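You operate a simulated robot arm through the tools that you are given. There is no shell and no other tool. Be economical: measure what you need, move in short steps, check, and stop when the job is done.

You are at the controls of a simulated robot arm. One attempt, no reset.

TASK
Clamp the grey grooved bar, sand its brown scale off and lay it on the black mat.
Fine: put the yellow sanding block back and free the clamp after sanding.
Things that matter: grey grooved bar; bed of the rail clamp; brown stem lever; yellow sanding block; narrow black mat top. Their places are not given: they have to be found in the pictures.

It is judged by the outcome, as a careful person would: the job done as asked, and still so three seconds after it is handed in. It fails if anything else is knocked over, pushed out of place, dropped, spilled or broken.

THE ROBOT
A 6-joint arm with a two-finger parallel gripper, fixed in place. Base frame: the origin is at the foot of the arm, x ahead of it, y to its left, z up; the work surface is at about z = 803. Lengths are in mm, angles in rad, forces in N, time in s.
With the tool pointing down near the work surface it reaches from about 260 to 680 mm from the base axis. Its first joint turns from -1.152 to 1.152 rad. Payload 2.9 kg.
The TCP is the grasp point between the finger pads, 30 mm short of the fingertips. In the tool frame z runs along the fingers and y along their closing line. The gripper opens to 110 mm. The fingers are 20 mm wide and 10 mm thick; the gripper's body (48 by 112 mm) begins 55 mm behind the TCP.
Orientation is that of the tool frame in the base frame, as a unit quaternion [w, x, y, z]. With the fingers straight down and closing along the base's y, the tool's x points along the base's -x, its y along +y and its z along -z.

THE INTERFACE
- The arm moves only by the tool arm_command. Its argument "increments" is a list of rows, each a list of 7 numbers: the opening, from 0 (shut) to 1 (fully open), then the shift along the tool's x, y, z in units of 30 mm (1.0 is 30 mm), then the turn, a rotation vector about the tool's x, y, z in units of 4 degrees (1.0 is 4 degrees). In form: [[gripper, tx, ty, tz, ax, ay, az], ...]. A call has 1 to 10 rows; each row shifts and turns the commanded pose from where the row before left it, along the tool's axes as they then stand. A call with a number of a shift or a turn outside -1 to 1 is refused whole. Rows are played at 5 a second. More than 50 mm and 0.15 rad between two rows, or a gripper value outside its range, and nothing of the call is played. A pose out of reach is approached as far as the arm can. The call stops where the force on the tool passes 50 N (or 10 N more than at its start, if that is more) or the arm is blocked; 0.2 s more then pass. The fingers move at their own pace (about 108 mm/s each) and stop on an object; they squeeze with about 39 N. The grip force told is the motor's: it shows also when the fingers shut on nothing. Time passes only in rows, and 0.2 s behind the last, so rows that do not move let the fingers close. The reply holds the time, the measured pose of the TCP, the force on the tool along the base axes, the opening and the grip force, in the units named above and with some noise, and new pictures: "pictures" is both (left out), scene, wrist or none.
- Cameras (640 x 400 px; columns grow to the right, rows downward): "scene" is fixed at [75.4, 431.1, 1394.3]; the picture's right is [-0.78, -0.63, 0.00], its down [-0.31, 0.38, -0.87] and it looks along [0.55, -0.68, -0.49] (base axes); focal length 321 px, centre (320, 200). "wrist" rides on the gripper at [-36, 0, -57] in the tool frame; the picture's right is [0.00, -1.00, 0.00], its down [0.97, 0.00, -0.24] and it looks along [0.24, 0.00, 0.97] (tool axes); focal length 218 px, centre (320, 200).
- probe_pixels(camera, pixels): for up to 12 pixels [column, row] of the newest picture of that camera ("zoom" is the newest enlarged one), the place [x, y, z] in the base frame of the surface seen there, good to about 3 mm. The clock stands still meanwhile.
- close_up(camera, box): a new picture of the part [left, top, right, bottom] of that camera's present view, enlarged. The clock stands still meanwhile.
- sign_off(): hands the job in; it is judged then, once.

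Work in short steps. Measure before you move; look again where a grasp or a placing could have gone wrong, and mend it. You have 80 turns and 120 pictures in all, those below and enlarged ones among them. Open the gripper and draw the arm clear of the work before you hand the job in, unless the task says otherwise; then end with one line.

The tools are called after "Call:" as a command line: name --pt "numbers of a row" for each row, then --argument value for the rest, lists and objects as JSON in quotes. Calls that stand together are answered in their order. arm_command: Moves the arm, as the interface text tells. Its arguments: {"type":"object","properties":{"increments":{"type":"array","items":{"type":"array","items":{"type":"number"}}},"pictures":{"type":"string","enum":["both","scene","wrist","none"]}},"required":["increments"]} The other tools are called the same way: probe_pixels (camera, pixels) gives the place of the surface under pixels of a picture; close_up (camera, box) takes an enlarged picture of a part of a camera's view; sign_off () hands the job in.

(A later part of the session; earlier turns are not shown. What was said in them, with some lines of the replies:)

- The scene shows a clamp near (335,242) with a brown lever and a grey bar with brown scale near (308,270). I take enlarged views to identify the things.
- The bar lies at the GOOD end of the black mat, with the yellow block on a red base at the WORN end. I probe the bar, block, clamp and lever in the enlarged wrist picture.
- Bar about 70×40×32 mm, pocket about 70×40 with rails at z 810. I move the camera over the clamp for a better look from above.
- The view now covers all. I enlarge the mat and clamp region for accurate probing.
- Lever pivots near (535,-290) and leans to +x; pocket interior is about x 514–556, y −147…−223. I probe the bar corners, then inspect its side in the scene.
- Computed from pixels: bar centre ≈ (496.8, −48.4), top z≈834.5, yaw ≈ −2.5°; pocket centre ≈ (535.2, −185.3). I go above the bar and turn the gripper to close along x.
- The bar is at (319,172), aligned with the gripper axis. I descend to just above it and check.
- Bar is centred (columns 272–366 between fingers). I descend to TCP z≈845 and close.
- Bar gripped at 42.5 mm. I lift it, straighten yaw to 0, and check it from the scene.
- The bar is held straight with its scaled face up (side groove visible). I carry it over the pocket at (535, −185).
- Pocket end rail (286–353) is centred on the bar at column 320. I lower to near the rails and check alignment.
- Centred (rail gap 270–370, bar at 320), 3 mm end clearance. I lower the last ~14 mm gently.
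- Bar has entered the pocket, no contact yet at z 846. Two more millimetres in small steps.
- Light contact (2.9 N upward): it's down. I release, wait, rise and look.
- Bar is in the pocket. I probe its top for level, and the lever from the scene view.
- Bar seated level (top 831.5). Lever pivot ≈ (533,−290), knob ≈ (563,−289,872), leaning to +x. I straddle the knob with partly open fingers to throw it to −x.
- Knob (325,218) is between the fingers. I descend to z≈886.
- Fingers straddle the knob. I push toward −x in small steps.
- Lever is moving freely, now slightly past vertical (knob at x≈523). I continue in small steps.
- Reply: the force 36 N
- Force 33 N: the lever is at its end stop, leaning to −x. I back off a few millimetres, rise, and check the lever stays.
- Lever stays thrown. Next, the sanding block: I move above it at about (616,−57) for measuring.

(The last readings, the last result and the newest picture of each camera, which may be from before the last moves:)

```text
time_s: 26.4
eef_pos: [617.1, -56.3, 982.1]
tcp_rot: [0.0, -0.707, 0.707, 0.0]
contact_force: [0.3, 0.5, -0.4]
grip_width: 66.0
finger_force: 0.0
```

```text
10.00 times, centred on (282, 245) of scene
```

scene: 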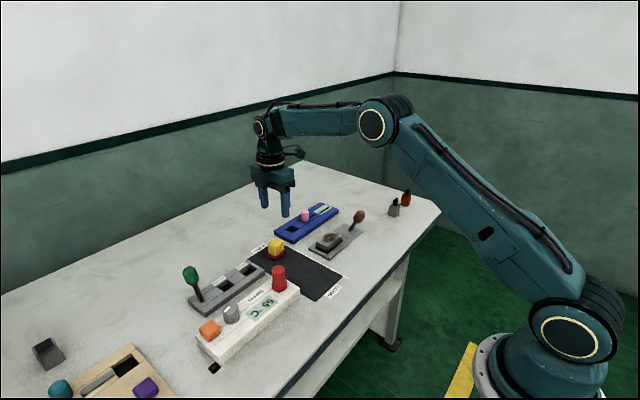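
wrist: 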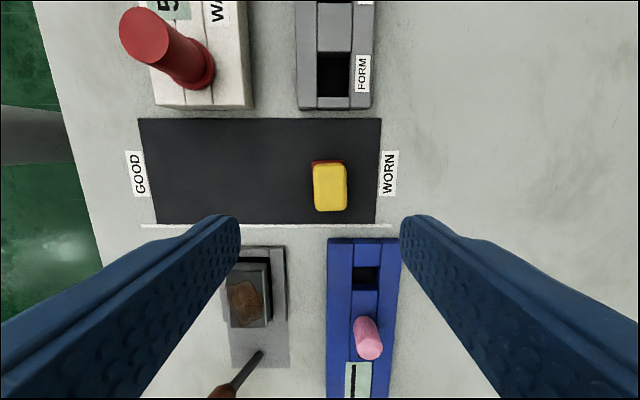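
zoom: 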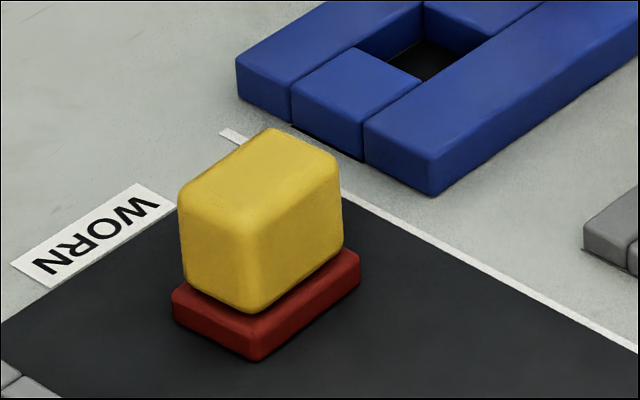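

Block: yellow ≈ x 612–640, y −37…−75, top 855 (centre (626,−56)); red pad under it. I probe to confirm before descending.

Call:
probe_pixels --camera "wrist" --pixels '[[316, 188], [345, 188], [330, 170], [330, 208], [330, 188], [318, 161], [343, 161]]'

Call:
arm_command --pt "0.5 0 -0.3 0.9 0 0 0" --pt "0.5 0 0 0.9 0 0 0" --pt "0.5 0 0 0.9 0 0 0" --pt "0.5 0 0 0 0 0 0"

```text
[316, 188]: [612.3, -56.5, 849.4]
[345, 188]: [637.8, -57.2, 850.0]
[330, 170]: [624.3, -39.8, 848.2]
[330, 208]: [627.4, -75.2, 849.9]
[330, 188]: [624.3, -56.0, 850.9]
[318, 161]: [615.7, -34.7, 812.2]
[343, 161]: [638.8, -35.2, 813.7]
```

```text
time_s: 27.4
eef_pos: [624.7, -56.5, 900.7]
tcp_rot: [0.001, 0.708, -0.707, -0.001]
contact_force: [0.1, 0.4, 0.5]
grip_width: 55.1
finger_force: 0.1
```

scene: 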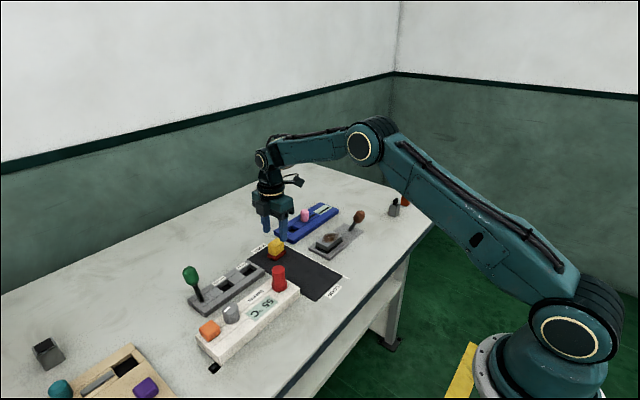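
wrist: 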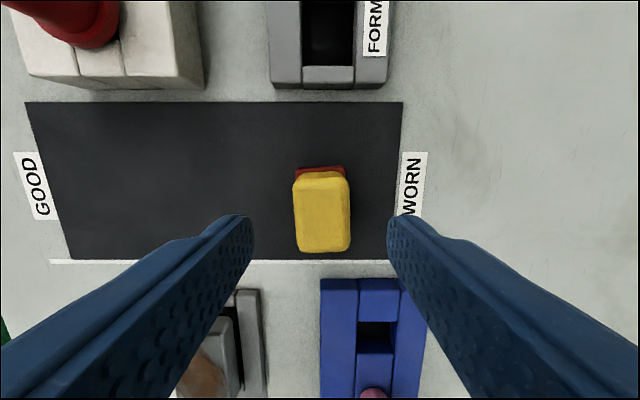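

Yellow block centred at column 322. I descend to z≈851 and close.

Call:
arm_command --pt "0.5 0 0 0.8 0 0 0" --pt "0.5 0 0 0.83 0 0 0" --pt "0.5 0 0 0 0 0 0" --pt "0.05 0 0 0 0 0 0" --pt "0.05 0 0 0 0 0 0" --pt "0.05 0 0 0 0 0 0"

```text
time_s: 28.8
eef_pos: [624.7, -58.5, 851.1]
tcp_rot: [0.0, -0.707, 0.707, 0.0]
contact_force: [0.1, 0.8, -0.2]
grip_width: 33.5
finger_force: 38.9
```

scene: 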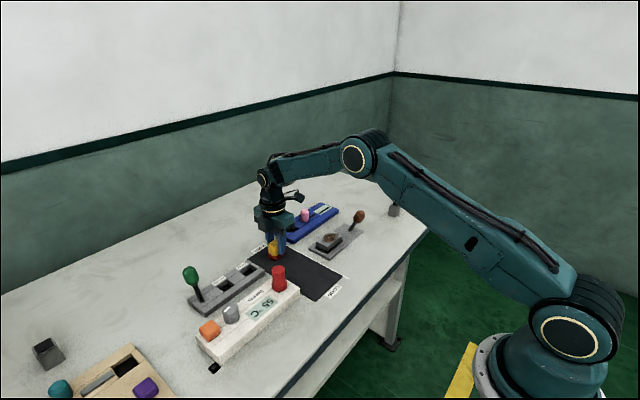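
wrist: 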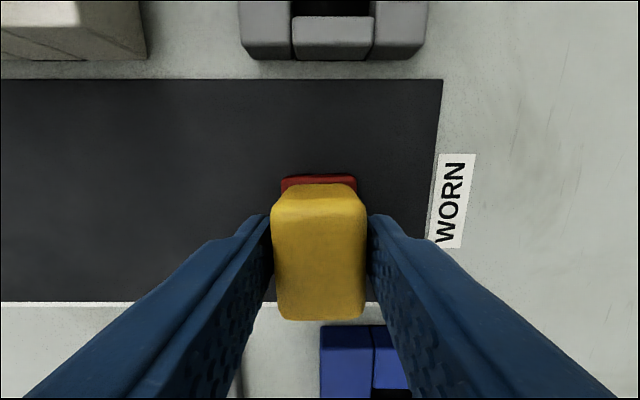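

Gripped at 33.5 mm (place: TCP 625, −57, 851). I lift and see whether the red pad comes along.

Call:
arm_command --pt "0.05 0 0 -0.5 0 0 0" --pt "0.05 0 0 -1 0 0 0" --pt "0.05 0 0 -0.8 0 0 0" --pt "0.05 0 0 0 0 0 0"

Call:
close_up --camera "scene" --box '[240, 195, 336, 255]'

```text
time_s: 29.8
eef_pos: [626.2, -58.5, 920.8]
tcp_rot: [0.0, 0.707, -0.707, 0.0]
contact_force: [0.0, 0.3, -1.4]
grip_width: 33.3
finger_force: 38.5
```

scene: 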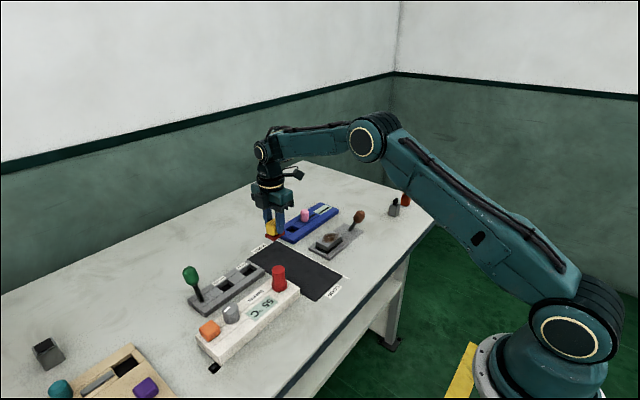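
wrist: 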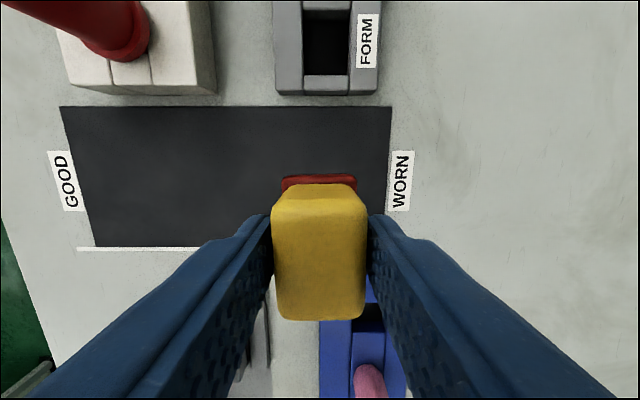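

```text
6.67 times, centred on (288, 225) of scene
```

zoom: 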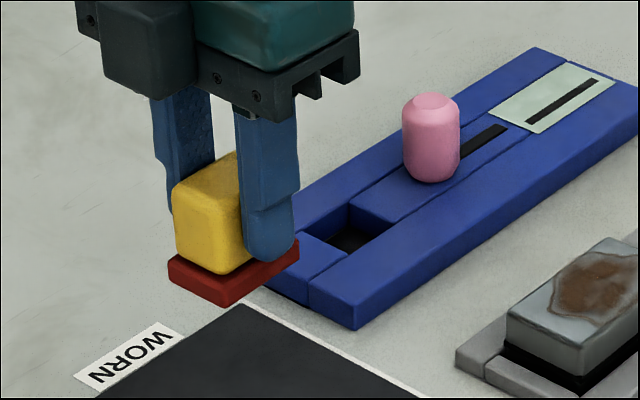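

The red abrasive is attached under the yellow block. I carry it over the bar and lower to just above its top (contact expected at TCP z≈879.5).

Call:
arm_command --pt "0.05 0.705 0.5 0 0 0 0" --pt "0.05 0.705 0.5 0 0 0 0" --pt "0.05 0.705 0.5 0 0 0 0" --pt "0.05 0.705 0.5 0 0 0 0" --pt "0.05 0.705 0.5 0 0 0 0" --pt "0.05 0.705 0.5 0 0 0 0" --pt "0.05 0 0 0.7 0 0 0" --pt "0.05 0 0 0.4 0 0 0" --pt "0.05 0 0 0 0 0 0"

Call:
close_up --camera "scene" --box '[288, 190, 384, 250]'

```text
time_s: 31.8
eef_pos: [535.5, -182.9, 886.6]
tcp_rot: [0.001, 0.707, -0.707, 0.001]
contact_force: [0.5, -0.5, -0.1]
grip_width: 33.3
finger_force: 39.2
```

scene: 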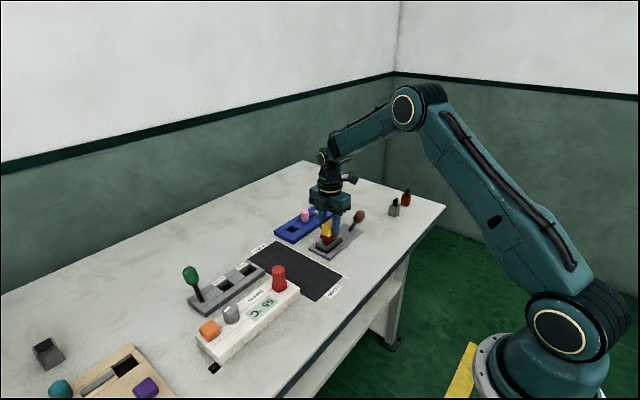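
wrist: 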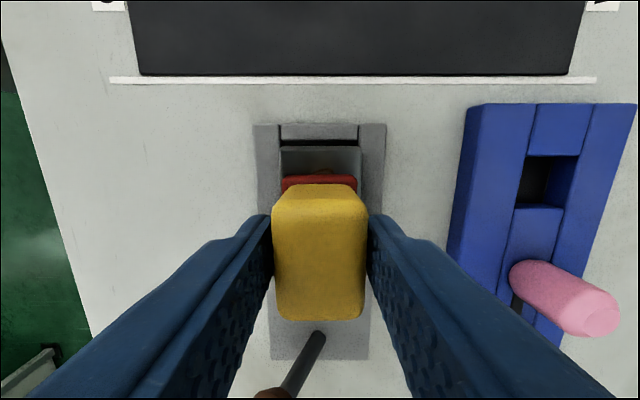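

```text
6.67 times, centred on (336, 220) of scene
```

zoom: 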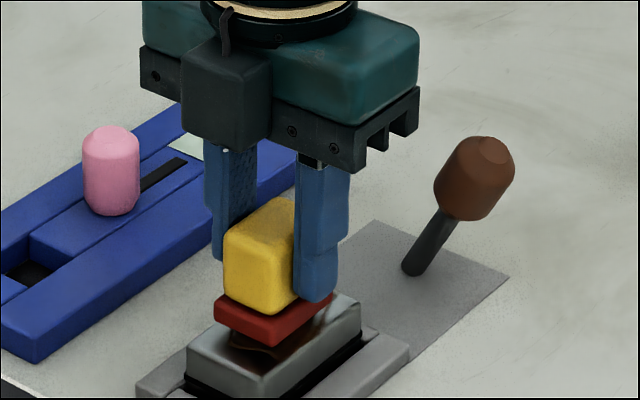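

Pad hovers about 7 mm over the bar. I lower gently to contact.

Call:
arm_command --pt "0.05 0 0 0.15 0 0 0" --pt "0.05 0 0 0.07 0 0 0" --pt "0.05 0 0 0.05 0 0 0" --pt "0.05 0 0 0 0 0 0" --pictures "none"

```text
time_s: 32.8
eef_pos: [535.6, -185.1, 880.4]
tcp_rot: [0.001, -0.707, 0.707, -0.002]
contact_force: [-5.2, 0.9, 16.8]
grip_width: 33.2
finger_force: 39.0
```

Contact at 17 N. I rub along the bar with ±15 mm strokes.

Call:
arm_command --pt "0.05 0.25 0 -0.01 0 0 0" --pt "0.05 0.25 0 0 0 0 0" --pt "0.05 -0.35 0 0 0 0 0" --pt "0.05 -0.35 0 0 0 0 0" --pt "0.05 -0.3 0 0 0 0 0" --pt "0.05 0.35 0 0 0 0 0" --pt "0.05 0.35 0 0 0 0 0" --pt "0.05 0.3 0 0 0 0 0" --pt "0.05 -0.5 0 0 0 0 0" --pt "0.05 0 0 0 0 0 0"

Call:
close_up --camera "scene" --box '[288, 190, 384, 250]'

```text
time_s: 35.0
eef_pos: [535.2, -186.0, 879.7]
tcp_rot: [-0.001, -0.705, 0.709, -0.001]
contact_force: [-1.6, -14.5, 18.6]
grip_width: 33.2
finger_force: 38.7
```

scene: 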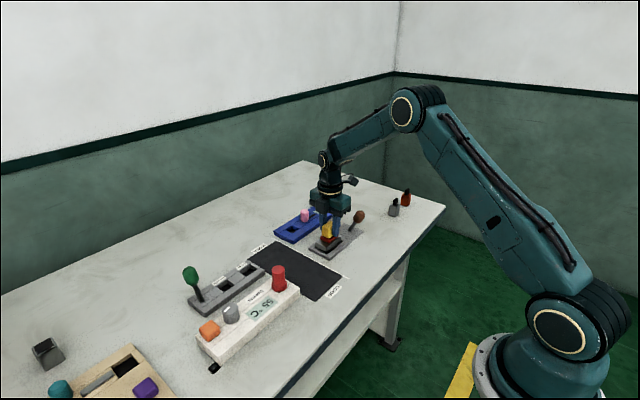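
wrist: 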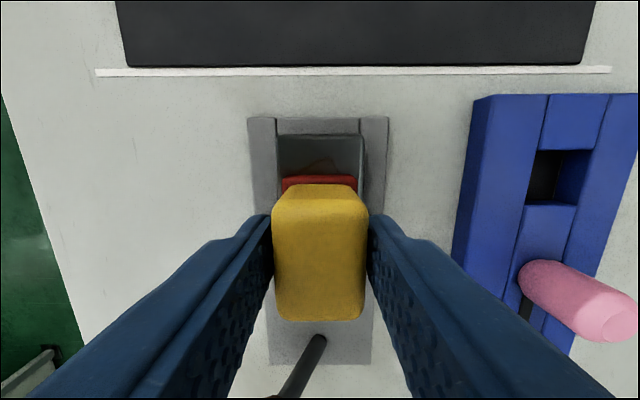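

```text
6.67 times, centred on (336, 220) of scene
```

zoom: 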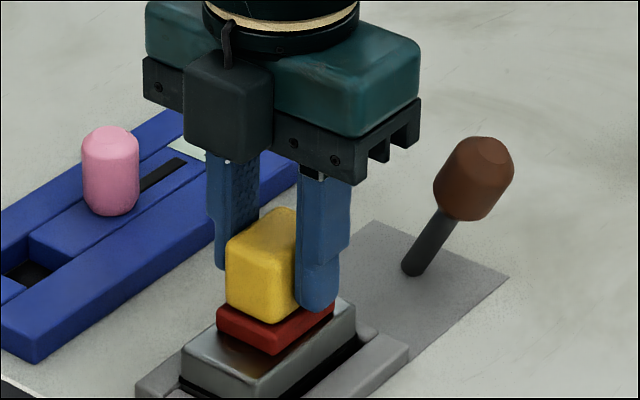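

The rub works with ~18 N. I lift a bit to check the scale and whether the bar stays put.

Call:
arm_command --pt "0.05 0 0 -0.5 0 0 0" --pt "0.05 -0.8 0 -1 0 0 0" --pt "0.05 -0.8 0 -0.5 0 0 0" --pt "0.05 0 0 0 0 0 0"

Call:
close_up --camera "wrist" --box '[220, 150, 420, 275]'

Call:
close_up --camera "scene" --box '[288, 190, 384, 250]'

```text
time_s: 36.0
eef_pos: [535.5, -136.6, 939.8]
tcp_rot: [0.0, -0.707, 0.707, 0.0]
contact_force: [0.4, 0.0, -0.9]
grip_width: 33.6
finger_force: 38.8
```

scene: 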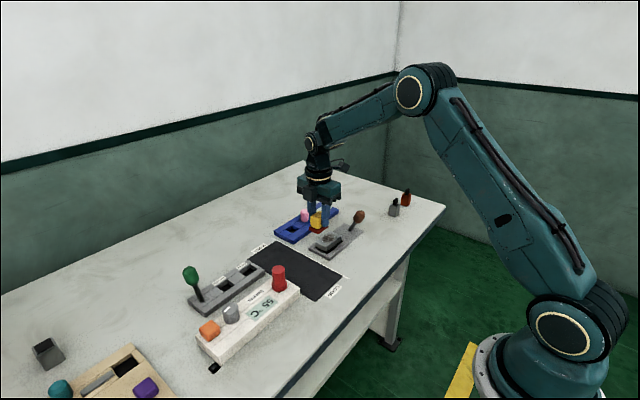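
wrist: 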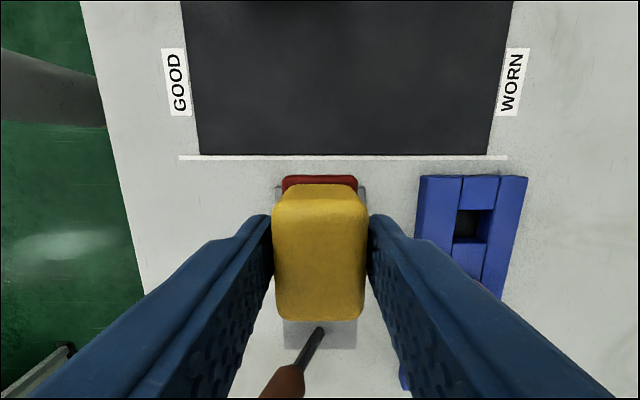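

```text
3.20 times, centred on (320, 212) of wrist
```

zoom: 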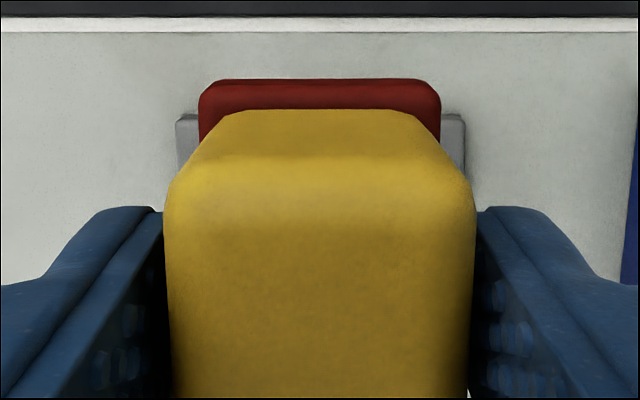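

```text
6.67 times, centred on (336, 220) of scene
```

zoom: 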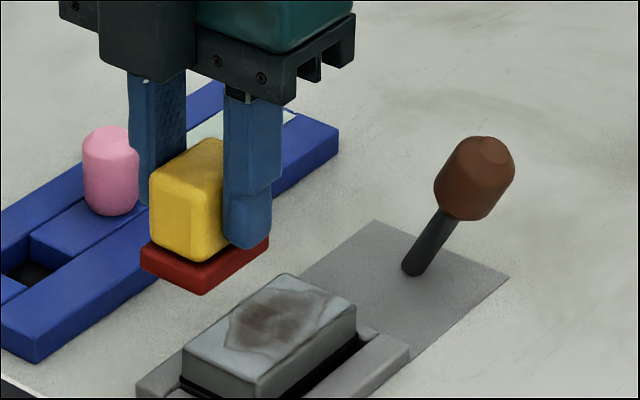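

The scale is fading. I go back down and do more strokes.

Call:
arm_command --pt "0.05 0.8 0 0.5 0 0 0" --pt "0.05 0.8 0 0.9 0 0 0" --pt "0.05 0 0 0.45 0 0 0" --pt "0.05 0 0 0.14 0 0 0" --pt "0.05 0 0 0 0 0 0" --pt "0.05 0.25 0 0 0 0 0" --pt "0.05 0.25 0 0 0 0 0" --pt "0.05 -0.35 0 0 0 0 0" --pt "0.05 -0.35 0 0 0 0 0" --pt "0.05 -0.3 0 0 0 0 0" --pictures "none"

Call:
arm_command --pt "0.05 0.35 0 0 0 0 0" --pt "0.05 0.35 0 0 0 0 0" --pt "0.05 0.3 0 0 0 0 0" --pt "0.05 -0.35 0 0 0 0 0" --pt "0.05 -0.35 0 0 0 0 0" --pt "0.05 -0.3 0 0 0 0 0" --pt "0.05 0.35 0 0 0 0 0" --pt "0.05 0.35 0 0 0 0 0" --pt "0.05 0.3 0 0 0 0 0" --pt "0.05 0 0 0 0 0 0" --pictures "none"

Call:
arm_command --pt "0.05 -0.35 0 0 0 0 0" --pt "0.05 -0.35 0 0 0 0 0" --pt "0.05 -0.3 0 0 0 0 0" --pt "0.05 0.35 0 0 0 0 0" --pt "0.05 0.35 0 0 0 0 0" --pt "0.05 0.3 0 0 0 0 0" --pt "0.05 -0.35 0 0 0 0 0" --pt "0.05 -0.35 0 0 0 0 0" --pt "0.05 0.2 0 0 0 0 0" --pt "0.05 0 0 0 0 0 0" --pictures "none"

Call:
arm_command --pt "0.05 0 0 -0.5 0 0 0" --pt "0.05 -0.8 0 -1 0 0 0" --pt "0.05 -0.8 0 -0.5 0 0 0" --pt "0.05 0 0 0 0 0 0" --pictures "none"

Call:
close_up --camera "scene" --box '[288, 190, 384, 250]'

```text
time_s: 38.2
eef_pos: [536.2, -169.5, 879.0]
tcp_rot: [0.001, -0.706, 0.708, -0.002]
contact_force: [0.0, -9.9, 12.9]
grip_width: 33.2
finger_force: 38.7
```

```text
time_s: 40.4
eef_pos: [535.4, -198.3, 879.6]
tcp_rot: [-0.001, 0.708, -0.706, 0.0]
contact_force: [1.4, 15.0, 19.9]
grip_width: 32.9
finger_force: 38.8
```

```text
time_s: 42.6
eef_pos: [536.1, -182.2, 880.0]
tcp_rot: [0.0, 0.709, -0.705, 0.0]
contact_force: [-0.6, 7.2, 21.0]
grip_width: 33.1
finger_force: 39.0
```

```text
time_s: 43.6
eef_pos: [534.3, -136.0, 939.0]
tcp_rot: [-0.001, -0.707, 0.707, 0.0]
contact_force: [-0.2, 0.0, 0.1]
grip_width: 33.0
finger_force: 38.6
```

```text
6.67 times, centred on (336, 220) of scene
```

zoom: 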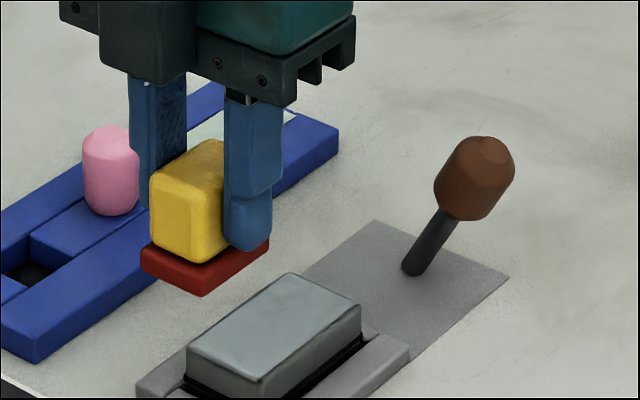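

Scale is gone. I return the block to its spot at (625,−57.5), first to 12 mm above.

Call:
arm_command --pt "0.05 -0.655 -0.755 0 0 0 0" --pt "0.05 -0.655 -0.755 0 0 0 0" --pt "0.05 -0.655 -0.755 0 0 0 0" --pt "0.05 -0.655 -0.755 0 0 0 0" --pt "0.05 0 0 1 0 0 0" --pt "0.05 0 0 1 0 0 0" --pt "0.05 0 0 0.5 0 0 0" --pt "0.05 0 0 0 0 0 0"

```text
time_s: 45.4
eef_pos: [625.5, -57.2, 862.9]
tcp_rot: [0.0, -0.707, 0.707, 0.001]
contact_force: [0.1, 0.7, 0.2]
grip_width: 33.2
finger_force: 39.2
```

scene: 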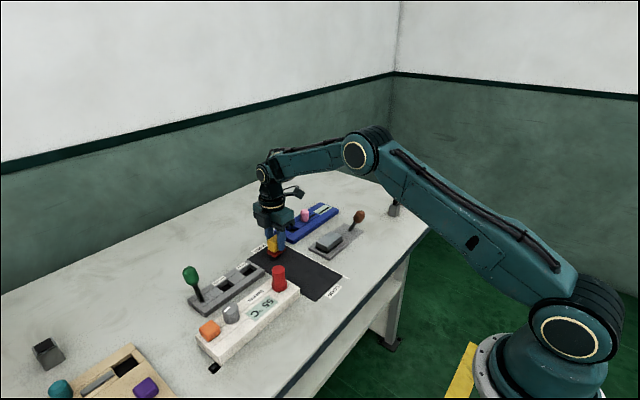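
wrist: 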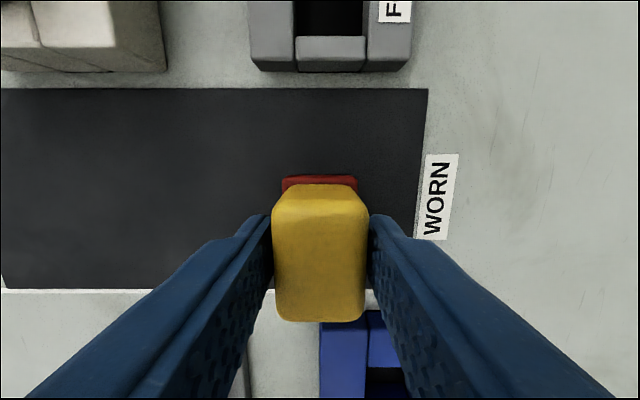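

Well placed above its spot. I lower gently until contact.

Call:
arm_command --pt "0.05 0 0 0.25 0 0 0" --pt "0.05 0 0 0.1 0 0 0" --pt "0.05 0 0 0.05 0 0 0" --pt "0.05 0 0 0 0 0 0" --pictures "none"

```text
time_s: 46.4
eef_pos: [626.4, -57.0, 851.8]
tcp_rot: [-0.001, 0.708, -0.707, 0.001]
contact_force: [0.6, 0.6, 0.1]
grip_width: 33.1
finger_force: 38.6
```

Call:
arm_command --pt "0.05 0 0 0.03 0 0 0" --pt "0.05 0 0 0 0 0 0" --pictures "none"

```text
time_s: 47.0
eef_pos: [626.2, -56.2, 851.7]
tcp_rot: [0.001, 0.707, -0.707, -0.001]
contact_force: [0.1, 0.1, -2.0]
grip_width: 33.0
finger_force: 39.3
```

Within a millimetre of its rest height. I release and rise.

Call:
arm_command --pt "0.05 0 0 0.02 0 0 0" --pt "0.5 0 0 0 0 0 0" --pt "0.5 0 0 0 0 0 0" --pt "0.5 0 0 -1 0 0 0" --pt "0.5 0 0 -1 0 0 0" --pt "0.5 0 0 -1 0 0 0" --pt "0.5 0 0.3 -1 0 0 0" --pt "0.5 0 0 0 0 0 0"

Call:
close_up --camera "scene" --box '[250, 200, 378, 280]'

```text
time_s: 48.8
eef_pos: [616.6, -56.5, 970.3]
tcp_rot: [-0.001, 0.707, -0.707, -0.001]
contact_force: [0.2, 0.7, 0.0]
grip_width: 55.0
finger_force: 0.1
```

scene: 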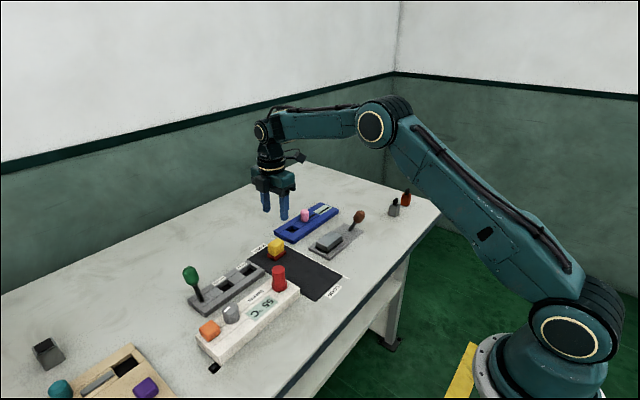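
wrist: 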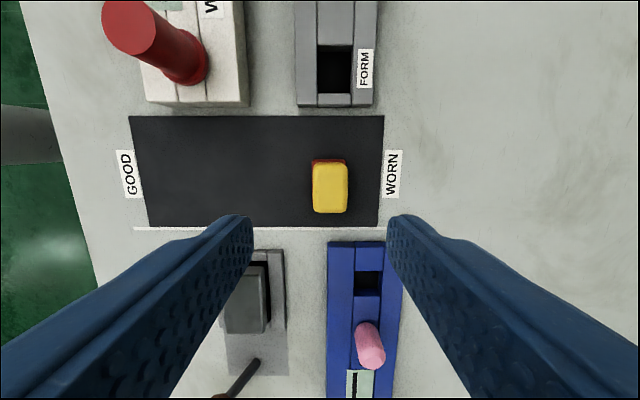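

```text
5.00 times, centred on (314, 240) of scene
```

zoom: 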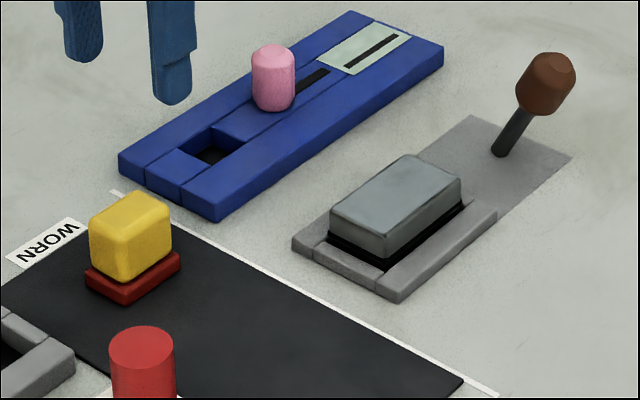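

Block is back, bar clean. Now I go above the thrown lever knob (≈(503,−290)).

Call:
arm_command --pt "0.5 0.969 0.473 0 0 0 0" --pt "0.5 0.969 0.473 0 0 0 0" --pt "0.5 0.969 0.473 0 0 0 0" --pt "0.5 0.969 0.473 0 0 0 0" --pt "0.5 0.969 0.473 0 0 0 0" --pt "0.5 0.969 0.473 0 0 0 0" --pt "0.5 0.969 0.473 0 0 0 0" --pt "0.5 0.969 0.473 0 0 0 0" --pt "0.5 0 0 0.9 0 0 0" --pt "0.5 0 0 0 0 0 0"

```text
time_s: 51.0
eef_pos: [503.3, -288.6, 943.3]
tcp_rot: [0.0, 0.707, -0.707, 0.0]
contact_force: [-0.6, -0.6, 0.0]
grip_width: 55.2
finger_force: 0.1
```

scene: 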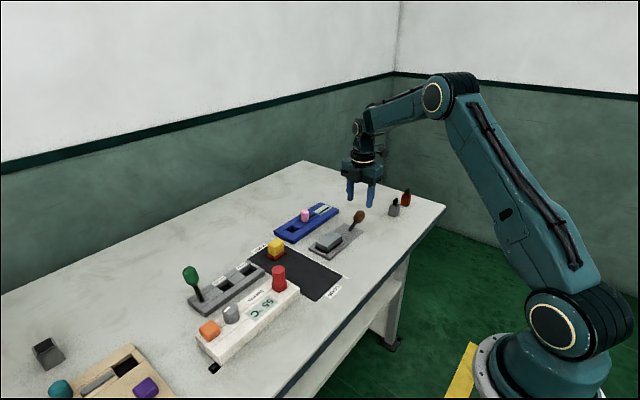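
wrist: 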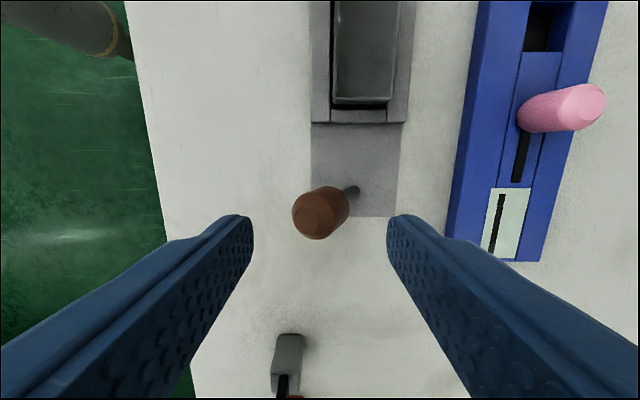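

Knob centred at column 320. I descend to z≈886.

Call:
arm_command --pt "0.5 0 0 0.95 0 0 0" --pt "0.5 0 0 0.95 0 0 0" --pt "0.5 0 0 0 0 0 0" --pt "0.5 0 -0.35 0 0 0 0" --pt "0.5 0 -0.35 0 0 0 0" --pt "0.5 0 -0.35 0 0 0 0" --pt "0.5 0 -0.35 0 0 0 0" --pt "0.5 0 -0.35 0 0 0 0" --pt "0.5 0 0 0 0 0 0"

Call:
close_up --camera "scene" --box '[288, 180, 400, 250]'

```text
time_s: 53.0
eef_pos: [555.7, -290.6, 885.3]
tcp_rot: [0.0, 0.708, -0.707, 0.001]
contact_force: [-1.5, -0.4, -0.3]
grip_width: 55.8
finger_force: 1.0
```

scene: 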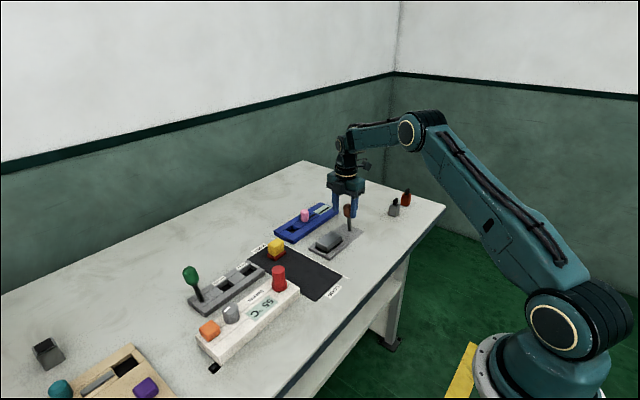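
wrist: 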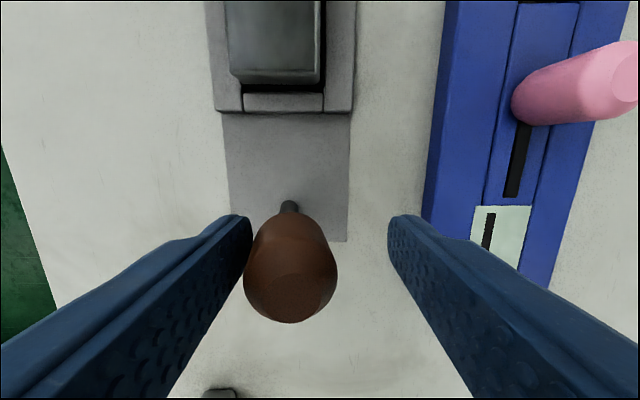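

```text
5.71 times, centred on (344, 215) of scene
```

zoom: 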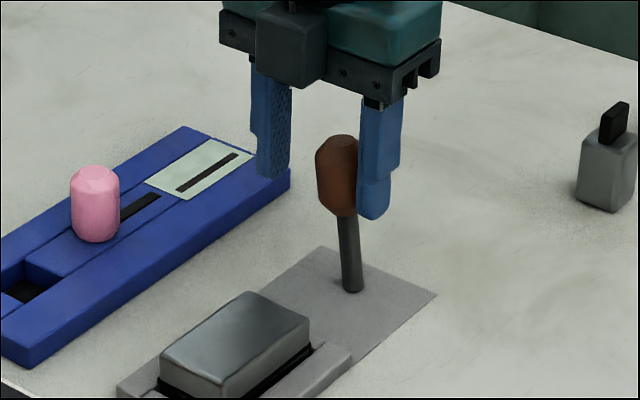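

Lever moving back. I continue in small steps toward its original lean.

Call:
arm_command --pt "0.5 0 -0.25 0 0 0 0" --pt "0.5 0 -0.22 0.03 0 0 0" --pt "0.5 0 -0.18 0.03 0 0 0" --pt "0.5 0 -0.12 0.03 0 0 0" --pt "0.5 0 0 0 0 0 0" --pictures "none"

Call:
close_up --camera "scene" --box '[288, 180, 400, 250]'

```text
time_s: 54.2
eef_pos: [577.4, -290.3, 885.5]
tcp_rot: [-0.001, -0.706, 0.708, 0.002]
contact_force: [-19.4, 1.7, 14.0]
grip_width: 64.6
finger_force: 9.2
```

```text
5.71 times, centred on (344, 215) of scene
```

zoom: 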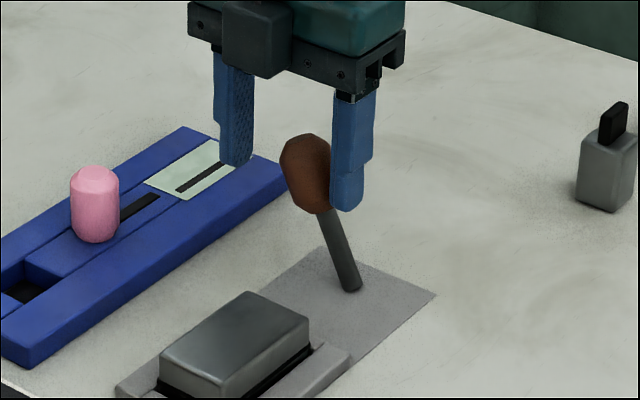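

Lever is back at its original stop. I back off, rise, and go over the bar.

Call:
arm_command --pt "0.6 0 0.25 0 0 0 0" --pt "0.6 0 0 -0.9 0 0 0" --pt "0.6 0 0 -0.9 0 0 0" --pt "0.6 -0.88 0.29 -0.6 0 0 0" --pt "0.6 -0.88 0.29 0 0 0 0" --pt "0.6 -0.88 0.29 0 0 0 0" --pt "0.6 -0.88 0.29 0 0 0 0" --pt "0.6 0 0 0 0 0 0"

Call:
close_up --camera "scene" --box '[288, 180, 400, 250]'

```text
time_s: 56.0
eef_pos: [536.5, -184.1, 956.5]
tcp_rot: [-0.001, -0.707, 0.707, -0.001]
contact_force: [-0.9, -0.4, -0.2]
grip_width: 66.0
finger_force: 0.1
```

scene: 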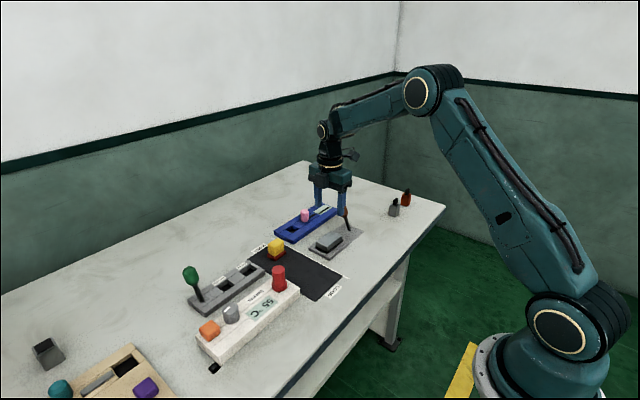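
wrist: 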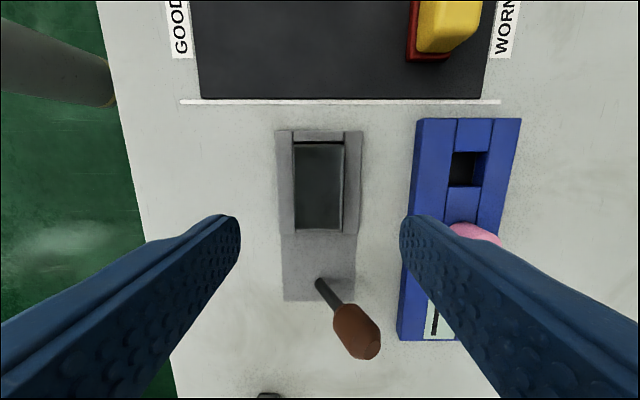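

```text
5.71 times, centred on (344, 215) of scene
```

zoom: 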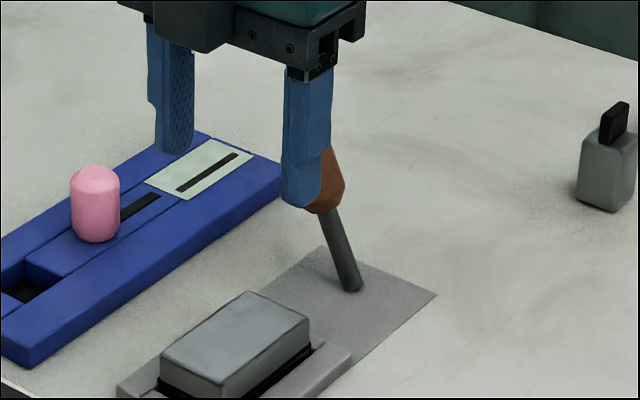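

Lever free, bar clean and centred. I descend to z≈845 and grip it.

Call:
arm_command --pt "0.6 0 0 1 0 0 0" --pt "0.6 0 0 1 0 0 0" --pt "0.6 0 0 1 0 0 0" --pt "0.6 0 0 0.7 0 0 0" --pt "0.6 0 0 0 0 0 0" --pt "0.2 0 0 0 0 0 0" --pt "0.2 0 0 0 0 0 0" --pt "0.2 0 0 0 0 0 0"

```text
time_s: 57.8
eef_pos: [535.8, -184.9, 845.3]
tcp_rot: [0.0, -0.707, 0.708, 0.0]
contact_force: [0.2, 0.0, -0.4]
grip_width: 42.2
finger_force: 39.0
```

scene: 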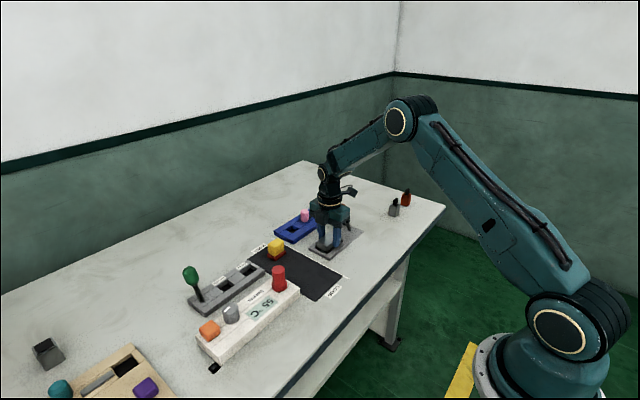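
wrist: 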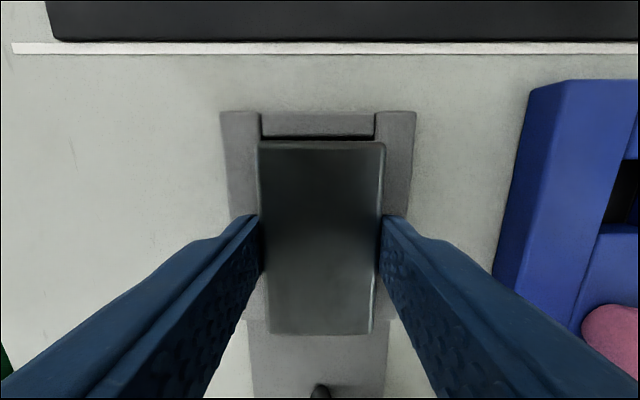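

Gripped at 42 mm. I lift straight up and carry it over the mat to (497,−50).

Call:
arm_command --pt "0.2 0 0 -0.3 0 0 0" --pt "0.2 0 0 -0.5 0 0 0" --pt "0.2 0 0 -1 0 0 0" --pt "0.2 0 0 -0.9 0 0 0" --pt "0.2 -0.9 0.256 0 0 0 0" --pt "0.2 -0.9 0.256 0 0 0 0" --pt "0.2 -0.9 0.256 0 0 0 0" --pt "0.2 -0.9 0.256 0 0 0 0" --pt "0.2 -0.9 0.256 0 0 0 0" --pt "0.2 0 0 0 0 0 0"

Call:
close_up --camera "scene" --box '[240, 190, 400, 290]'

```text
time_s: 60.0
eef_pos: [498.4, -49.7, 927.0]
tcp_rot: [0.001, 0.707, -0.707, 0.0]
contact_force: [0.1, -0.2, -3.3]
grip_width: 42.3
finger_force: 39.4
```

scene: 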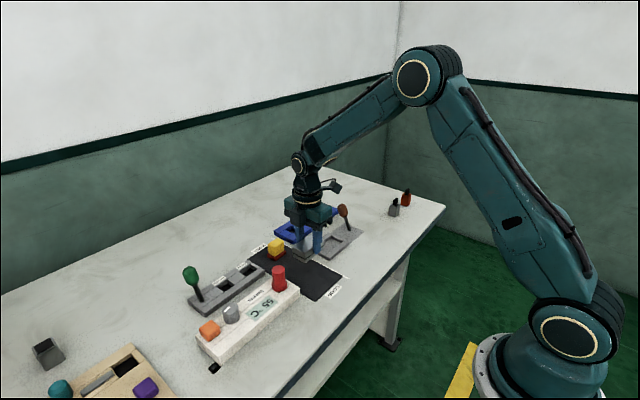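
wrist: 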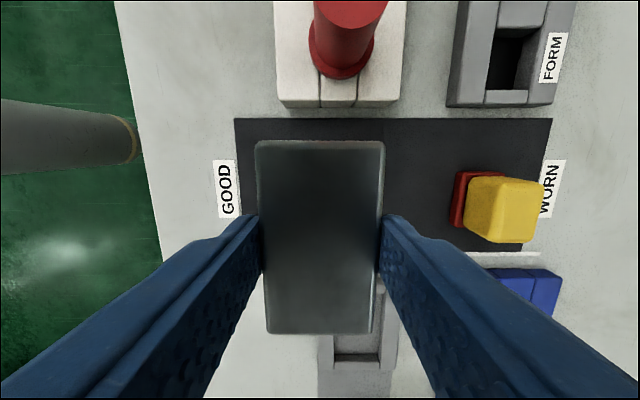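

```text
4.00 times, centred on (320, 240) of scene
```

zoom: 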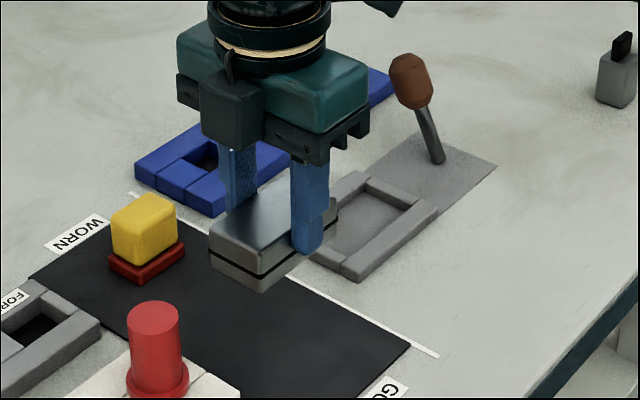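

Bar over the mat. I lower it to just above, then gently to contact.

Call:
arm_command --pt "0.2 0 0 0.9 0 0 0" --pt "0.2 0 0 0.9 0 0 0" --pt "0.2 0 0 0.6 0 0 0" --pt "0.2 0 0 0.1 0 0 0" --pt "0.2 0 0 0.04 0 0 0" --pt "0.2 0 0 0 0 0 0" --pictures "none"

```text
time_s: 61.4
eef_pos: [497.4, -49.6, 850.0]
tcp_rot: [-0.001, -0.707, 0.707, -0.001]
contact_force: [0.2, 0.6, -1.0]
grip_width: 41.8
finger_force: 39.2
```

Call:
arm_command --pt "0.2 0 0 0.04 0 0 0" --pt "0.2 0 0 0.03 0 0 0" --pt "0.2 0 0 0 0 0 0" --pictures "none"

```text
time_s: 62.2
eef_pos: [498.0, -50.5, 847.3]
tcp_rot: [-0.001, 0.707, -0.707, 0.0]
contact_force: [-0.5, -0.2, -0.2]
grip_width: 42.4
finger_force: 39.1
```

Call:
arm_command --pt "0.2 0 0 0.03 0 0 0" --pt "0.2 0 0 0 0 0 0" --pictures "none"

```text
time_s: 62.8
eef_pos: [498.6, -49.9, 848.0]
tcp_rot: [-0.001, -0.707, 0.707, 0.0]
contact_force: [-4.8, -0.1, 12.8]
grip_width: 42.4
finger_force: 39.3
```

Contact (12.8 N): on the mat. I release, rise clear and check everything.

Call:
arm_command --pt "0.2 0 0 -0.02 0 0 0" --pt "0.6 0 0 0 0 0 0" --pt "0.6 0 0 0 0 0 0" --pt "0.6 0 0 -0.6 0 0 0" --pt "0.6 0 0 -1 0 0 0" --pt "0.6 0 0 -1 0 0 0" --pt "0.6 0 0 -1 0 0 0" --pt "0.6 0 0 -1 0 0 0" --pt "0.6 0 0 -1 0 0 0" --pt "0.6 0 0 0 0 0 0"

Call:
close_up --camera "scene" --box '[230, 190, 390, 290]'

Call:
close_up --camera "wrist" --box '[240, 120, 440, 245]'

```text
time_s: 65.0
eef_pos: [497.6, -49.4, 1016.5]
tcp_rot: [0.0, 0.707, -0.707, -0.001]
contact_force: [0.2, -0.3, -0.3]
grip_width: 66.0
finger_force: 0.0
```

scene: 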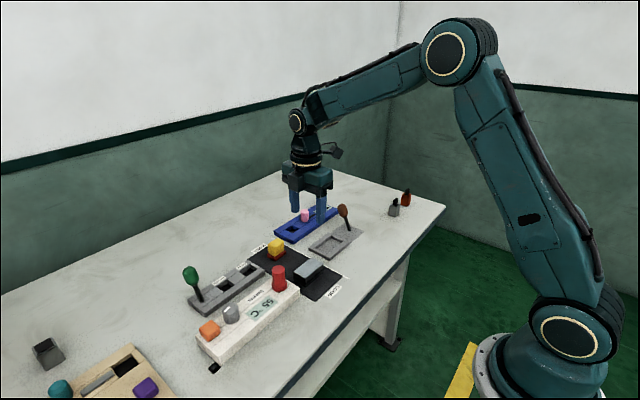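
wrist: 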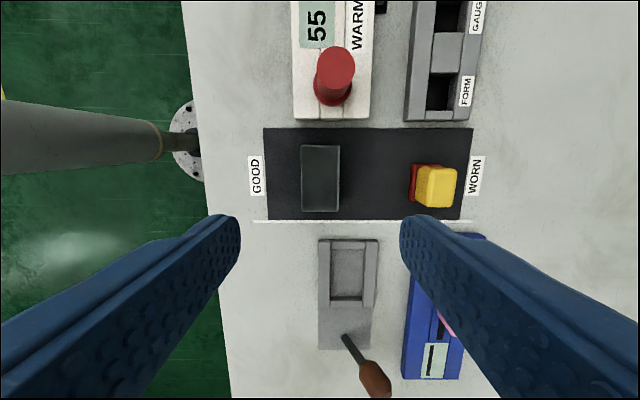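

```text
4.00 times, centred on (310, 240) of scene
```

zoom: 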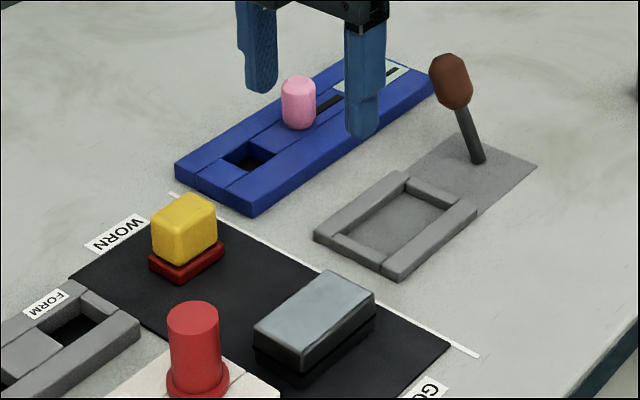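

```text
3.20 times, centred on (340, 182) of wrist
```

zoom: 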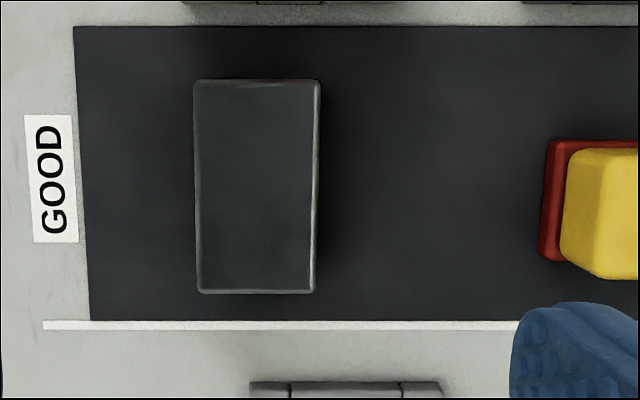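

The bar lies clean on the mat, the block is back and the lever is open. I take one last enlarged look at the bar's right edge for any leftover scale.

Call:
close_up --camera "wrist" --box '[280, 135, 376, 225]'

Call:
close_up --camera "scene" --box '[284, 250, 332, 280]'

```text
4.44 times, centred on (328, 180) of wrist
```

zoom: 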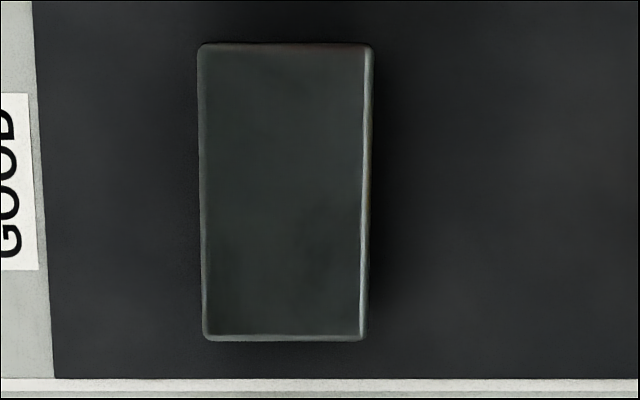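

```text
13.33 times, centred on (308, 265) of scene
```

zoom: 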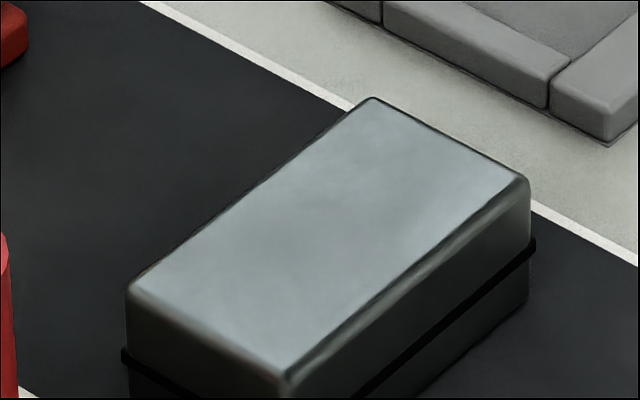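

The bar is clean; the gripper is open and clear of the work. I hand it in.

Call:
sign_off

```text
The job is handed in.
```

The bar was clamped, sanded until no brown scale shows, and laid on the black mat; the sanding block is back in its place and the clamp lever is open.
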